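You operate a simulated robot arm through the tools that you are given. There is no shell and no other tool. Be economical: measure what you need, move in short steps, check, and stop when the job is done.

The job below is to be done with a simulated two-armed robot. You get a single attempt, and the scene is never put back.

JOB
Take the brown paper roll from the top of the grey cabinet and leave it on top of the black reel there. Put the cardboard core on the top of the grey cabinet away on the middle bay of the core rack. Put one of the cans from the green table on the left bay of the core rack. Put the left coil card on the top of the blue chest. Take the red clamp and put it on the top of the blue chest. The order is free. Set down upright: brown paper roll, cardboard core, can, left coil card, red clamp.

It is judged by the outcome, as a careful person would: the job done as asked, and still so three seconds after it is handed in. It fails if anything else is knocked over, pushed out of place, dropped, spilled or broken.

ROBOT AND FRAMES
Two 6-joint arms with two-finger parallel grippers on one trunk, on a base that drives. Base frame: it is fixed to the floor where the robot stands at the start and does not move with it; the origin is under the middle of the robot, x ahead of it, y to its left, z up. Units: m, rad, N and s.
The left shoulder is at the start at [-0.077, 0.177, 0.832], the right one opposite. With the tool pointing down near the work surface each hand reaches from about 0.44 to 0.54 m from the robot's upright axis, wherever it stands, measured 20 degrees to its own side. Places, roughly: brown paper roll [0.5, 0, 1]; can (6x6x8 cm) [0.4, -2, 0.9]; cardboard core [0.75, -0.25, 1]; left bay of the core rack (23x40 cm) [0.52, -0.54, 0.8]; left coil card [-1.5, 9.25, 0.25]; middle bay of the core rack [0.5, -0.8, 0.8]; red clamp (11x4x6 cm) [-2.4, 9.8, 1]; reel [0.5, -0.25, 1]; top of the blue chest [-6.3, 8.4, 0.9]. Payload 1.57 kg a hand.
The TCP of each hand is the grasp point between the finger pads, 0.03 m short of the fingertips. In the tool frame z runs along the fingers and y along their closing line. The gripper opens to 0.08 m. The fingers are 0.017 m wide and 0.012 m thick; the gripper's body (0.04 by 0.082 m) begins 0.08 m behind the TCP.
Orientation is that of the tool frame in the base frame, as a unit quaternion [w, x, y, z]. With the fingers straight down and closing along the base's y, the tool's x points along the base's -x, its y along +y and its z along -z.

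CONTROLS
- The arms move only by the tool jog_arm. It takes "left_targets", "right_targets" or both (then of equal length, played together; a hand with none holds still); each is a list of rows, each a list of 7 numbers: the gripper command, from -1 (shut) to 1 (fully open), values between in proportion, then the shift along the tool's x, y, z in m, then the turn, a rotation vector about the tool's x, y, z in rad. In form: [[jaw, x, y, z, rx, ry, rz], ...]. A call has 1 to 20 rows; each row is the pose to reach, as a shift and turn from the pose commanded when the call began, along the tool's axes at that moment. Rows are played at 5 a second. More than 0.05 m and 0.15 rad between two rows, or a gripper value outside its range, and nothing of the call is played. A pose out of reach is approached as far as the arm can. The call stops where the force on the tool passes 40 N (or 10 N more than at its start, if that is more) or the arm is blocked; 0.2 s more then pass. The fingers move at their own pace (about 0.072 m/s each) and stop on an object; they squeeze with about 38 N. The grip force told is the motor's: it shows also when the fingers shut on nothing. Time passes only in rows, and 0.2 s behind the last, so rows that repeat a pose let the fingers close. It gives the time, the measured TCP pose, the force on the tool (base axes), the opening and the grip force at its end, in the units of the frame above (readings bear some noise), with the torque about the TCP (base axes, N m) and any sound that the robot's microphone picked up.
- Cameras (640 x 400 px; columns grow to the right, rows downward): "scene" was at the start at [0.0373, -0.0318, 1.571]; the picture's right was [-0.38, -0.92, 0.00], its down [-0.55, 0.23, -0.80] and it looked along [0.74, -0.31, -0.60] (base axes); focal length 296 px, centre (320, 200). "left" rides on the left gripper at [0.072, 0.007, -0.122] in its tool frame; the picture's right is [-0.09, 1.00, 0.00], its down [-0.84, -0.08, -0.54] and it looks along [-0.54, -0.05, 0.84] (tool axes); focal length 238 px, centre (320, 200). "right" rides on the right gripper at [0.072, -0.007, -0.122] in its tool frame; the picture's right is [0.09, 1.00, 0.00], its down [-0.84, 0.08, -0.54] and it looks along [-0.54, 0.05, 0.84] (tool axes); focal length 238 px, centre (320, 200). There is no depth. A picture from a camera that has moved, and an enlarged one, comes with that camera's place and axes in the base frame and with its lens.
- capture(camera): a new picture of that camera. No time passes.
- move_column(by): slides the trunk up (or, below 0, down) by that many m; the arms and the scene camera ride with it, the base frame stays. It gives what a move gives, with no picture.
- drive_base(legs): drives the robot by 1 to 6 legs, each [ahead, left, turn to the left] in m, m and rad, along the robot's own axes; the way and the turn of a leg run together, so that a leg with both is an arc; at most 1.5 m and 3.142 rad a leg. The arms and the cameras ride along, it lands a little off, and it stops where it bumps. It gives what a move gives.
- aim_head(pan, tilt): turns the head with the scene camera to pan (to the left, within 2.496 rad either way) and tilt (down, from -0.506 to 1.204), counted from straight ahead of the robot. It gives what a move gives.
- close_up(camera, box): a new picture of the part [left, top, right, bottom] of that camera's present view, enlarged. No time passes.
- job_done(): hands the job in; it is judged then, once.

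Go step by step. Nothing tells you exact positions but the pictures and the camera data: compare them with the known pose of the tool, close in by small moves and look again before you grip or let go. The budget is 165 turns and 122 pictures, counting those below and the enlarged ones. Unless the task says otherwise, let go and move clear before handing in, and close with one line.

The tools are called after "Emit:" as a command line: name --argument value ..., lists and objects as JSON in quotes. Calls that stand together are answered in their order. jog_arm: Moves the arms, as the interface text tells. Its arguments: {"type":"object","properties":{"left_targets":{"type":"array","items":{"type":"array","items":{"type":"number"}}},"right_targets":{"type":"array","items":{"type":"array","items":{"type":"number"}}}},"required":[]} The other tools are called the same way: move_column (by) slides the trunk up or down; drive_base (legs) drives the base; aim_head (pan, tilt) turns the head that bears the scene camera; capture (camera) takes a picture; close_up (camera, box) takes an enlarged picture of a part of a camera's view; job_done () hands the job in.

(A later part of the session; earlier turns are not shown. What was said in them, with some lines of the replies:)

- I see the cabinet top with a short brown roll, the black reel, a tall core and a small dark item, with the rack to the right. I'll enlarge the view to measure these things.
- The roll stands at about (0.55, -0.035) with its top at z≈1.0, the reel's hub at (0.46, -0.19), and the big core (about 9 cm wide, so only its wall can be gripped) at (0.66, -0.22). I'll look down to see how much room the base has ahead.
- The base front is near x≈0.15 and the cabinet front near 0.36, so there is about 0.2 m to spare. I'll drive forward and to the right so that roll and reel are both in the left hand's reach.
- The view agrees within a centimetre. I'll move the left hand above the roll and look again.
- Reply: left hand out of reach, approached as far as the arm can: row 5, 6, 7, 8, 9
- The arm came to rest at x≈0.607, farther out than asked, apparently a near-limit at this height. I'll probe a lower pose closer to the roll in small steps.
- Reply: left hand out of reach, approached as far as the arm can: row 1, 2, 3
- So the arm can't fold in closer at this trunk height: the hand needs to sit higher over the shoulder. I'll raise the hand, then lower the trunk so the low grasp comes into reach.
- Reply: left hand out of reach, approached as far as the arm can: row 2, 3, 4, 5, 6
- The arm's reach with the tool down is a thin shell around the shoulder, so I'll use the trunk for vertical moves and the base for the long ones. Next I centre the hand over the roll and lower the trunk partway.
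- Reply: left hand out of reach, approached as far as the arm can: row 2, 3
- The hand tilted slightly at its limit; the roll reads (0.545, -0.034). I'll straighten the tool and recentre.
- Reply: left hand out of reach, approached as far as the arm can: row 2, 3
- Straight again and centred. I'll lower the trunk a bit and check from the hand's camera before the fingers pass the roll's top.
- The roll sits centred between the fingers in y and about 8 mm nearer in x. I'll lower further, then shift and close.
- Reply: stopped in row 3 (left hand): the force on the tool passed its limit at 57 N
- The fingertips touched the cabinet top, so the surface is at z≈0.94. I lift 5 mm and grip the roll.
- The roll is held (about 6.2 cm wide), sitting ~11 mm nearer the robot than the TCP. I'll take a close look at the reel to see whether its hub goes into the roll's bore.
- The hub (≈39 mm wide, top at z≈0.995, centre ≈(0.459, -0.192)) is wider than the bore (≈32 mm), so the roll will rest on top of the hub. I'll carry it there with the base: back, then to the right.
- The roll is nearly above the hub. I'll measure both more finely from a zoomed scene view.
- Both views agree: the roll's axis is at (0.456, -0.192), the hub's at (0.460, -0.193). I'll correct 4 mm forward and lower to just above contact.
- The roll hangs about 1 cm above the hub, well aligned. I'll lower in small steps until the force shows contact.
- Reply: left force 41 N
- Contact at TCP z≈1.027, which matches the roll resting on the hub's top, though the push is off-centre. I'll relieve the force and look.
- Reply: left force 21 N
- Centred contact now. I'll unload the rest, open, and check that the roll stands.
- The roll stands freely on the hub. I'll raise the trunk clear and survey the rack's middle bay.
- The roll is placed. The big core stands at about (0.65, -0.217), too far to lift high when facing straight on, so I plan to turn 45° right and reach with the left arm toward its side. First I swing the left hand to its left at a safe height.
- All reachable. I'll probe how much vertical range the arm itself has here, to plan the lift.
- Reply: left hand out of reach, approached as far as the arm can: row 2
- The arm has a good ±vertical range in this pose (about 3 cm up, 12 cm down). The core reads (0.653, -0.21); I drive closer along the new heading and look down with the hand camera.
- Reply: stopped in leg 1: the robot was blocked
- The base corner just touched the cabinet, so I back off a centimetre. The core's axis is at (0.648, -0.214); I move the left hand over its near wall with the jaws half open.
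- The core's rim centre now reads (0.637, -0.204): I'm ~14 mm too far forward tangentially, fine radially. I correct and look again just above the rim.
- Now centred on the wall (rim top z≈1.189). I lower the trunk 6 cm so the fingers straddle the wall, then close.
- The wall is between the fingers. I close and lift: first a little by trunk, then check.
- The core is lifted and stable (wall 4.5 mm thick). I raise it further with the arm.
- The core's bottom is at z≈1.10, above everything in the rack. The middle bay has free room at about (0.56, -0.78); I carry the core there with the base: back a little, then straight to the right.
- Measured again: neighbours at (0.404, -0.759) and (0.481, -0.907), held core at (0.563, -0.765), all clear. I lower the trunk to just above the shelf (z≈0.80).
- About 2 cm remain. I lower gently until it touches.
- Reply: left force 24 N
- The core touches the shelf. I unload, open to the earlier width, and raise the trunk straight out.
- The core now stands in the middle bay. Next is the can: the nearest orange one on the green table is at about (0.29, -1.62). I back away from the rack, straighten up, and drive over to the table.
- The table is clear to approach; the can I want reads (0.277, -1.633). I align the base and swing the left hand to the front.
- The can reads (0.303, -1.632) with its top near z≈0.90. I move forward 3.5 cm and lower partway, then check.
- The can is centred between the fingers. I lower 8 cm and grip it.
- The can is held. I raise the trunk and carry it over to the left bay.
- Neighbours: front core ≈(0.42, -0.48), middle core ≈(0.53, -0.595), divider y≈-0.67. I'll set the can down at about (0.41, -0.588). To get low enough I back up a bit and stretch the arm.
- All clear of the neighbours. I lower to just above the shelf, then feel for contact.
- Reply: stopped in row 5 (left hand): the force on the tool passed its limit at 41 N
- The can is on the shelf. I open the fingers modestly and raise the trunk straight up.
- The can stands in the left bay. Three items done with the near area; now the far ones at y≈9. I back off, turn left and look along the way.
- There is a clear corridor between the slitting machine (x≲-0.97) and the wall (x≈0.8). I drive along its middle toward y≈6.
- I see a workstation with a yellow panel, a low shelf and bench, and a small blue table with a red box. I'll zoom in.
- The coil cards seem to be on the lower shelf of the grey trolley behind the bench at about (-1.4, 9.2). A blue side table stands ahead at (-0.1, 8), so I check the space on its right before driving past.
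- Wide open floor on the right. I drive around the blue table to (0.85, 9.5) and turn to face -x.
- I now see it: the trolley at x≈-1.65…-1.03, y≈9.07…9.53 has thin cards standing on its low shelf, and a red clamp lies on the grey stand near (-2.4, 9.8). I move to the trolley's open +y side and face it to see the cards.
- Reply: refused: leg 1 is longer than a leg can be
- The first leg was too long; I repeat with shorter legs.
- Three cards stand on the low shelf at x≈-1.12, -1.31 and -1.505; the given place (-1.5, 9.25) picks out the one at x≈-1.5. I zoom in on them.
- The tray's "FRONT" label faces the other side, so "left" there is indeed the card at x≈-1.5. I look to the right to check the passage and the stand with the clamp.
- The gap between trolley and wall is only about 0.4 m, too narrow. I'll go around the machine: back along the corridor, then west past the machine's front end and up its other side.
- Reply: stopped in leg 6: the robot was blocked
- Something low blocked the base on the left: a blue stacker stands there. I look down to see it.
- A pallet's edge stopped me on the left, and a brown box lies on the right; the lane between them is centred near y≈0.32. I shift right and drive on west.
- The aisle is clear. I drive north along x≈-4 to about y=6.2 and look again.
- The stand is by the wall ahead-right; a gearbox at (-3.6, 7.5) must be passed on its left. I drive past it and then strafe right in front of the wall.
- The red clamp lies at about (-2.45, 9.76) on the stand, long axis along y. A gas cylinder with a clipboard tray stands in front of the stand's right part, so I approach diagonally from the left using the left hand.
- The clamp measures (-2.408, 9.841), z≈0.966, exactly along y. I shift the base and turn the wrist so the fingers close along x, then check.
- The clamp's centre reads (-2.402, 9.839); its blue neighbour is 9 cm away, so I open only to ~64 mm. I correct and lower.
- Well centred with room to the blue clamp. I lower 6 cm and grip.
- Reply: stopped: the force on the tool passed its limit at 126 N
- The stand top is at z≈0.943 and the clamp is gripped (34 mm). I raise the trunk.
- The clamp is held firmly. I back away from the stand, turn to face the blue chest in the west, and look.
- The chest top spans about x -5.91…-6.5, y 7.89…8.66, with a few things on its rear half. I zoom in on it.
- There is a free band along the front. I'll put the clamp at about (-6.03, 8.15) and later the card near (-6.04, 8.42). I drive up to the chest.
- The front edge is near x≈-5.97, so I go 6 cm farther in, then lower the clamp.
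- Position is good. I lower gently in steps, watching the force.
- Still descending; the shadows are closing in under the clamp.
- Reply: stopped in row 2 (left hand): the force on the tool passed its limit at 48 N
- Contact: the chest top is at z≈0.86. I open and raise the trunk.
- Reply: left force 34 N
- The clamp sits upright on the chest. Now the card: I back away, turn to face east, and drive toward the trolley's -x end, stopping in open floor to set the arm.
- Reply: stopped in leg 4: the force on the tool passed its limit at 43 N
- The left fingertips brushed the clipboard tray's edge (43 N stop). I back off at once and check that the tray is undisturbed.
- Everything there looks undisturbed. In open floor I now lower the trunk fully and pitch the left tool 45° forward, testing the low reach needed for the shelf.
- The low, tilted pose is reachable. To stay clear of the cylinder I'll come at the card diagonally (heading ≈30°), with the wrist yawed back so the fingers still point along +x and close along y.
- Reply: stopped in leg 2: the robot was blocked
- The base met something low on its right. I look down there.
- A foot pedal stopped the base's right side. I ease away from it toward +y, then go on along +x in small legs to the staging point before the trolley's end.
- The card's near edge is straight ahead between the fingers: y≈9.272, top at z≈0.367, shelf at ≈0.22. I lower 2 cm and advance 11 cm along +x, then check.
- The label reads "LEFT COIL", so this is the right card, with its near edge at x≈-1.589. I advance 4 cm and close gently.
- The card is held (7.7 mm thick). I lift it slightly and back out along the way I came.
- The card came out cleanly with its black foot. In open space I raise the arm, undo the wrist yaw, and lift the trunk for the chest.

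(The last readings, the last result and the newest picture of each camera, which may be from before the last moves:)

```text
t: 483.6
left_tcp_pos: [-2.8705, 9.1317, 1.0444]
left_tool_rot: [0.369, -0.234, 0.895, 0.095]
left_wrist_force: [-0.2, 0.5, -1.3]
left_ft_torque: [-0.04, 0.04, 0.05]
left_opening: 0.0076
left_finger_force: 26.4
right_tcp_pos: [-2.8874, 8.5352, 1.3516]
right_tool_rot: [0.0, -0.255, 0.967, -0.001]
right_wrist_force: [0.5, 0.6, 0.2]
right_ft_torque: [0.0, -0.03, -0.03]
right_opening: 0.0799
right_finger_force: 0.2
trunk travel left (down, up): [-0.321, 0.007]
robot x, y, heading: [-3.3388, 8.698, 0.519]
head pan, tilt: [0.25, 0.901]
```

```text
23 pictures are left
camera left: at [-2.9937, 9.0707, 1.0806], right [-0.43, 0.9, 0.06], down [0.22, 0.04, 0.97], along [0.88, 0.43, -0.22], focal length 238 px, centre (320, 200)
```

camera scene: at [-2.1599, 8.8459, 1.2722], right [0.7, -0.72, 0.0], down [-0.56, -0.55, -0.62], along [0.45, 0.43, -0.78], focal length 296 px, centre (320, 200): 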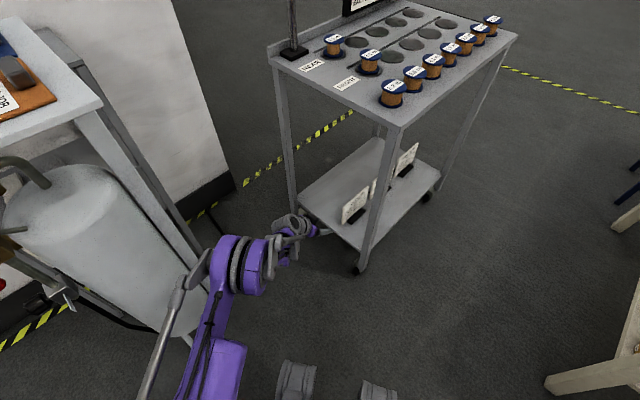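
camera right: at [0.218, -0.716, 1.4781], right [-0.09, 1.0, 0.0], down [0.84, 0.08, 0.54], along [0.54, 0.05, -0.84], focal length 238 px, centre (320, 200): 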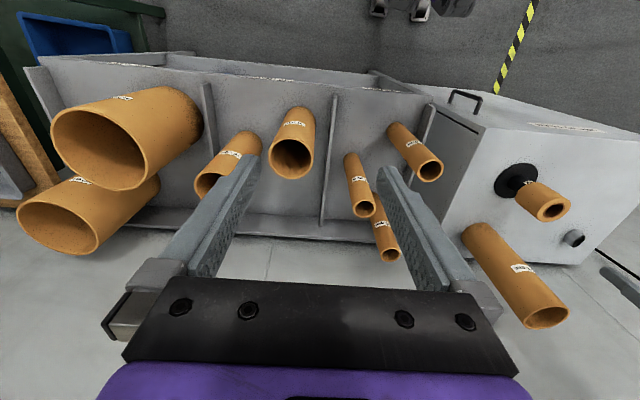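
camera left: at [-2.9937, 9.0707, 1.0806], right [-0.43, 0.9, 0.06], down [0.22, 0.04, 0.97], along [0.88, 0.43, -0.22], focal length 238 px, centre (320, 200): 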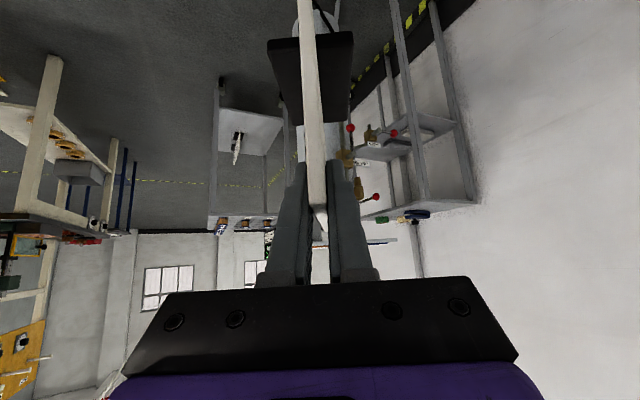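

Card bottom is ≈0.937, above the chest top (0.86). I turn west and drive to the chest, stopping a bit short.

Emit:
drive_base --legs '[[0, 0, 2.62], [1.3, 0.134, 0], [0.45, 0, 0]]'

Emit:
aim_head --pan 0.0 --tilt 0.7

Emit:
capture --camera "scene"

```text
t: 498.6
left_tcp_pos: [-5.7106, 8.4667, 1.0447]
left_tool_rot: [-0.005, 0.924, -0.01, -0.382]
left_wrist_force: [0.1, -0.1, -1.3]
left_ft_torque: [-0.01, -0.09, 0.02]
left_opening: 0.0076
left_finger_force: 26.4
right_tcp_pos: [-5.3935, 8.9713, 1.3522]
right_tool_rot: [0.0, 1.0, -0.009, -0.001]
right_wrist_force: [0.1, -0.2, 1.0]
right_ft_torque: [0.0, 0.01, 0.02]
right_opening: 0.08
right_finger_force: 0.0
trunk travel left (down, up): [-0.321, 0.007]
robot x, y, heading: [-5.0874, 8.6026, 3.124]
head pan, tilt: [0.25, 0.901]
```

```text
t: 499.4
left_tcp_pos: [-5.711, 8.4682, 1.0456]
left_tool_rot: [-0.006, 0.925, -0.011, -0.381]
left_wrist_force: [-0.6, -0.1, -0.9]
left_ft_torque: [0.0, -0.09, -0.02]
left_opening: 0.0075
left_finger_force: 27.2
right_tcp_pos: [-5.394, 8.9709, 1.3511]
right_tool_rot: [0.0, 1.0, -0.008, 0.0]
right_wrist_force: [0.0, -0.7, 0.0]
right_ft_torque: [0.0, 0.02, 0.01]
right_opening: 0.0798
right_finger_force: 0.0
trunk travel left (down, up): [-0.321, 0.007]
robot x, y, heading: [-5.0907, 8.6012, 3.121]
head pan, tilt: [0.0, 0.7]
```

```text
22 pictures are left
camera scene: at [-5.1328, 8.605, 1.6148], right [0.02, 1.0, 0.0], down [0.64, -0.01, -0.76], along [-0.76, 0.01, -0.64], focal length 296 px, centre (320, 200)
```

scene: 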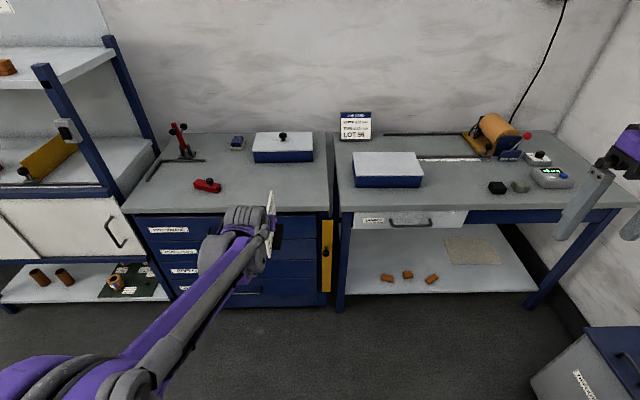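

The clamp stands fine on the chest and the spot for the card is free. I drive in the last stretch.

Emit:
drive_base --legs '[[0.369, 0.05, 0.015]]'

Emit:
capture --camera "left"

Emit:
capture --camera "scene"

```text
t: 501.7
left_tcp_pos: [-6.0713, 8.4087, 1.0447]
left_tool_rot: [-0.003, 0.924, -0.003, -0.381]
left_wrist_force: [0.2, 0.5, -1.4]
left_ft_torque: [0.02, -0.03, -0.03]
left_opening: 0.0077
left_finger_force: 26.5
right_tcp_pos: [-5.7636, 8.9187, 1.3501]
right_tool_rot: [-0.001, 1.0, 0.002, 0.0]
right_wrist_force: [0.4, 0.3, 0.5]
right_ft_torque: [-0.02, -0.01, -0.02]
right_opening: 0.0801
right_finger_force: 0.0
trunk travel left (down, up): [-0.321, 0.007]
robot x, y, heading: [-5.4492, 8.5578, -3.143]
head pan, tilt: [0.0, 0.7]
```

```text
21 pictures are left
camera left: at [-5.934, 8.4014, 1.0807], right [-0.07, -1.0, 0.06], down [-0.21, 0.08, 0.97], along [-0.97, 0.05, -0.22], focal length 238 px, centre (320, 200)
```

left: 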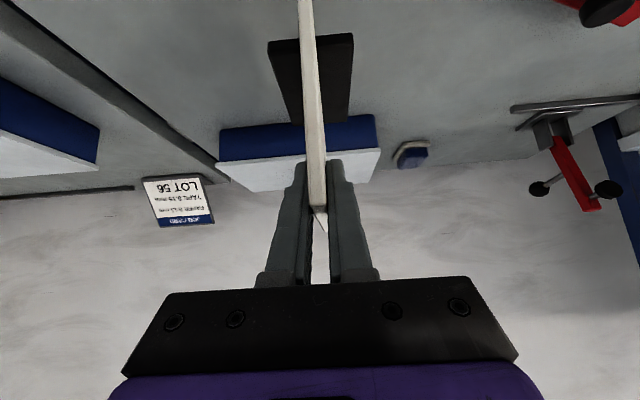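

```text
20 pictures are left
camera scene: at [-5.4949, 8.5576, 1.6147], right [0.0, 1.0, 0.0], down [0.64, 0.0, -0.77], along [-0.77, 0.0, -0.64], focal length 296 px, centre (320, 200)
```

scene: 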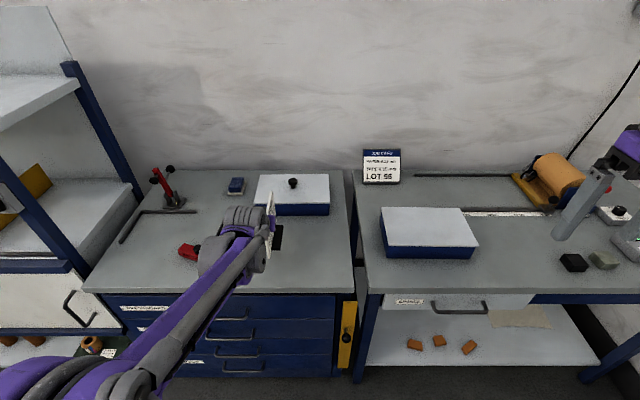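

Well placed: the foot hangs over free surface. I lower most of the way with the trunk, then feel for contact.

Emit:
move_column --by -0.06

Emit:
jog_arm --left_targets '[[-1, 0.0021, 0, 0.0021, 0, 0, 0], [-1, 0.0042, 0, 0.0042, 0, 0, 0], [-1, 0.0063, 0, 0.0063, 0, 0, 0], [-1, 0.0078, 0, 0.0078, 0, 0, 0]]'

Emit:
capture --camera "left"

```text
t: 502.7
left_tcp_pos: [-6.0714, 8.4078, 0.9855]
left_tool_rot: [-0.002, 0.925, -0.001, -0.38]
left_wrist_force: [0.1, -0.5, -1.6]
left_ft_torque: [0.03, -0.09, -0.01]
left_opening: 0.0078
left_finger_force: 26.6
right_tcp_pos: [-5.7651, 8.9181, 1.2914]
right_tool_rot: [0.0, 1.0, 0.001, 0.0]
right_wrist_force: [0.2, 0.7, -0.4]
right_ft_torque: [-0.01, -0.02, 0.01]
right_opening: 0.0799
right_finger_force: 0.2
trunk travel left (down, up): [-0.261, 0.067]
robot x, y, heading: [-5.4516, 8.5548, -3.142]
head pan, tilt: [0.0, 0.7]
```

```text
t: 503.7
left_tcp_pos: [-6.0707, 8.4084, 0.9743]
left_tool_rot: [-0.002, 0.925, -0.002, -0.381]
left_wrist_force: [0.2, -0.3, -1.1]
left_ft_torque: [0.0, -0.02, -0.01]
left_opening: 0.0077
left_finger_force: 27.3
right_tcp_pos: [-5.7632, 8.9181, 1.2905]
right_tool_rot: [-0.001, 1.0, 0.001, 0.0]
right_wrist_force: [0.0, 0.5, -0.3]
right_ft_torque: [0.01, 0.01, 0.01]
right_opening: 0.08
right_finger_force: 0.1
trunk travel left (down, up): [-0.261, 0.067]
robot x, y, heading: [-5.4532, 8.5577, -3.138]
head pan, tilt: [0.0, 0.7]
```

```text
19 pictures are left
camera left: at [-5.9342, 8.4005, 1.0101], right [-0.07, -1.0, 0.06], down [-0.21, 0.08, 0.97], along [-0.97, 0.05, -0.22], focal length 238 px, centre (320, 200)
```

left: 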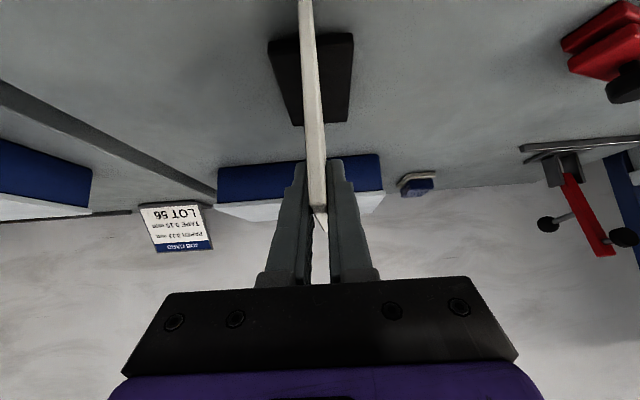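

Emit:
jog_arm --left_targets '[[-1, 0.0014, 0, 0.0014, 0, 0, 0], [-1, 0.0028, 0, 0.0028, 0, 0, 0], [-1, 0.0042, 0, 0.0042, 0, 0, 0], [-1, 0.0056, 0, 0.0056, 0, 0, 0], [-1, 0.007, 0, 0.007, 0, 0, 0]]'

```text
t: 504.9
left_tcp_pos: [-6.0697, 8.408, 0.965]
left_tool_rot: [-0.003, 0.924, -0.002, -0.383]
left_wrist_force: [0.7, -1.5, 28.4]
left_ft_torque: [-0.21, 0.02, 0.13]
left_opening: 0.0078
left_finger_force: 27.1
right_tcp_pos: [-5.7618, 8.9188, 1.2923]
right_tool_rot: [0.0, 1.0, 0.0, -0.001]
right_wrist_force: [0.4, -0.3, 0.6]
right_ft_torque: [-0.03, 0.0, -0.05]
right_opening: 0.0799
right_finger_force: 0.1
trunk travel left (down, up): [-0.261, 0.067]
robot x, y, heading: [-5.448, 8.558, -3.138]
head pan, tilt: [0.0, 0.7]
```

The foot is on the chest top. I unload, open, and withdraw back along the fingers.

Emit:
jog_arm --left_targets '[[-1, -0.001, 0, -0.001, 0, 0, 0], [-0.6, -0.001, 0, -0.001, 0, 0, 0], [0, -0.001, 0, -0.001, 0, 0, 0], [0.4, -0.001, 0, -0.001, 0, 0, 0], [0.4, -0.001, 0, -0.001, 0, 0, 0], [0.4, -0.001, 0, -0.02, 0, 0, 0], [0.4, -0.001, 0, -0.05, 0, 0, 0], [0.4, -0.001, 0, -0.08, 0, 0, 0]]'

Emit:
capture --camera "left"

```text
t: 506.7
left_tcp_pos: [-6.0145, 8.41, 1.0225]
left_tool_rot: [-0.002, 0.924, -0.002, -0.382]
left_wrist_force: [-0.5, 1.1, -0.3]
left_ft_torque: [0.01, 0.0, -0.02]
left_opening: 0.056
left_finger_force: 0.0
right_tcp_pos: [-5.7623, 8.9181, 1.2918]
right_tool_rot: [0.0, 1.0, 0.0, -0.001]
right_wrist_force: [0.5, -0.2, 0.6]
right_ft_torque: [0.01, 0.01, -0.04]
right_opening: 0.08
right_finger_force: 0.0
trunk travel left (down, up): [-0.261, 0.067]
robot x, y, heading: [-5.4494, 8.5594, -3.15]
head pan, tilt: [0.0, 0.7]
```

```text
18 pictures are left
camera left: at [-5.8769, 8.4032, 1.0588], right [-0.07, -1.0, 0.06], down [-0.21, 0.08, 0.97], along [-0.98, 0.05, -0.21], focal length 238 px, centre (320, 200)
```

left: 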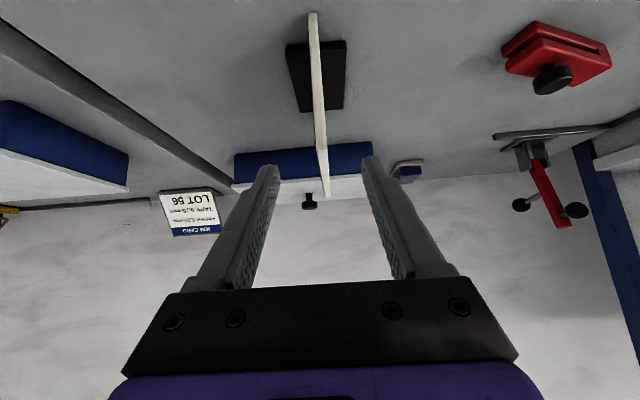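

The card stands free next to the clamp. I back away from the chest and take a last look.

Emit:
drive_base --legs '[[-0.5, 0, 0]]'

Emit:
capture --camera "scene"

```text
t: 509.7
left_tcp_pos: [-5.5059, 8.41, 1.0209]
left_tool_rot: [-0.001, 0.925, -0.001, -0.381]
left_wrist_force: [0.3, 0.1, 0.6]
left_ft_torque: [-0.01, 0.02, 0.01]
left_opening: 0.0561
left_finger_force: 0.1
right_tcp_pos: [-5.2541, 8.9186, 1.2916]
right_tool_rot: [0.0, 1.0, 0.001, 0.0]
right_wrist_force: [-0.4, 0.2, 0.1]
right_ft_torque: [-0.02, 0.01, 0.02]
right_opening: 0.0799
right_finger_force: 0.0
trunk travel left (down, up): [-0.261, 0.067]
robot x, y, heading: [-4.9446, 8.5572, 3.14]
head pan, tilt: [0.0, 0.7]
```

```text
17 pictures are left
camera scene: at [-4.9888, 8.5576, 1.5501], right [0.0, 1.0, 0.0], down [0.64, 0.0, -0.76], along [-0.76, 0.0, -0.64], focal length 296 px, centre (320, 200)
```

scene: 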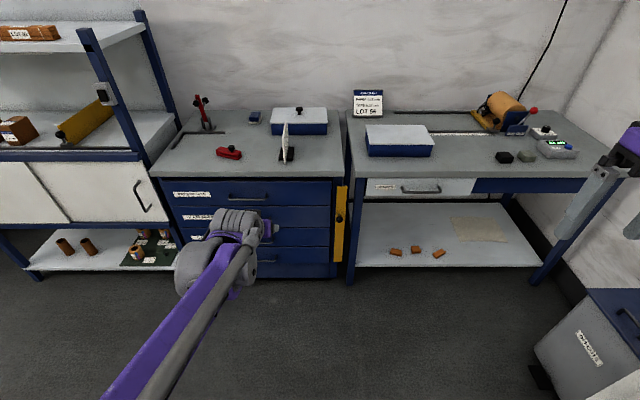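

Card and clamp both stand upright on the blue chest, and the roll, core and can were seen standing in their places earlier. I hand the job in.

Emit:
job_done

```text
The job is handed in.
```

All five items are set down upright where you asked: the brown paper roll on the black reel, the cardboard core in the rack's middle bay, a can in its left bay, and the left coil card and red clamp on the blue chest. On the way the base or a hand lightly touched the cabinet, a pallet, a foot pedal and the clipboard tray. The tray and the roll on the cabinet's reel looked undisturbed afterwards, and nothing suggested the pallet or pedal had shifted, but I did not recheck those two.
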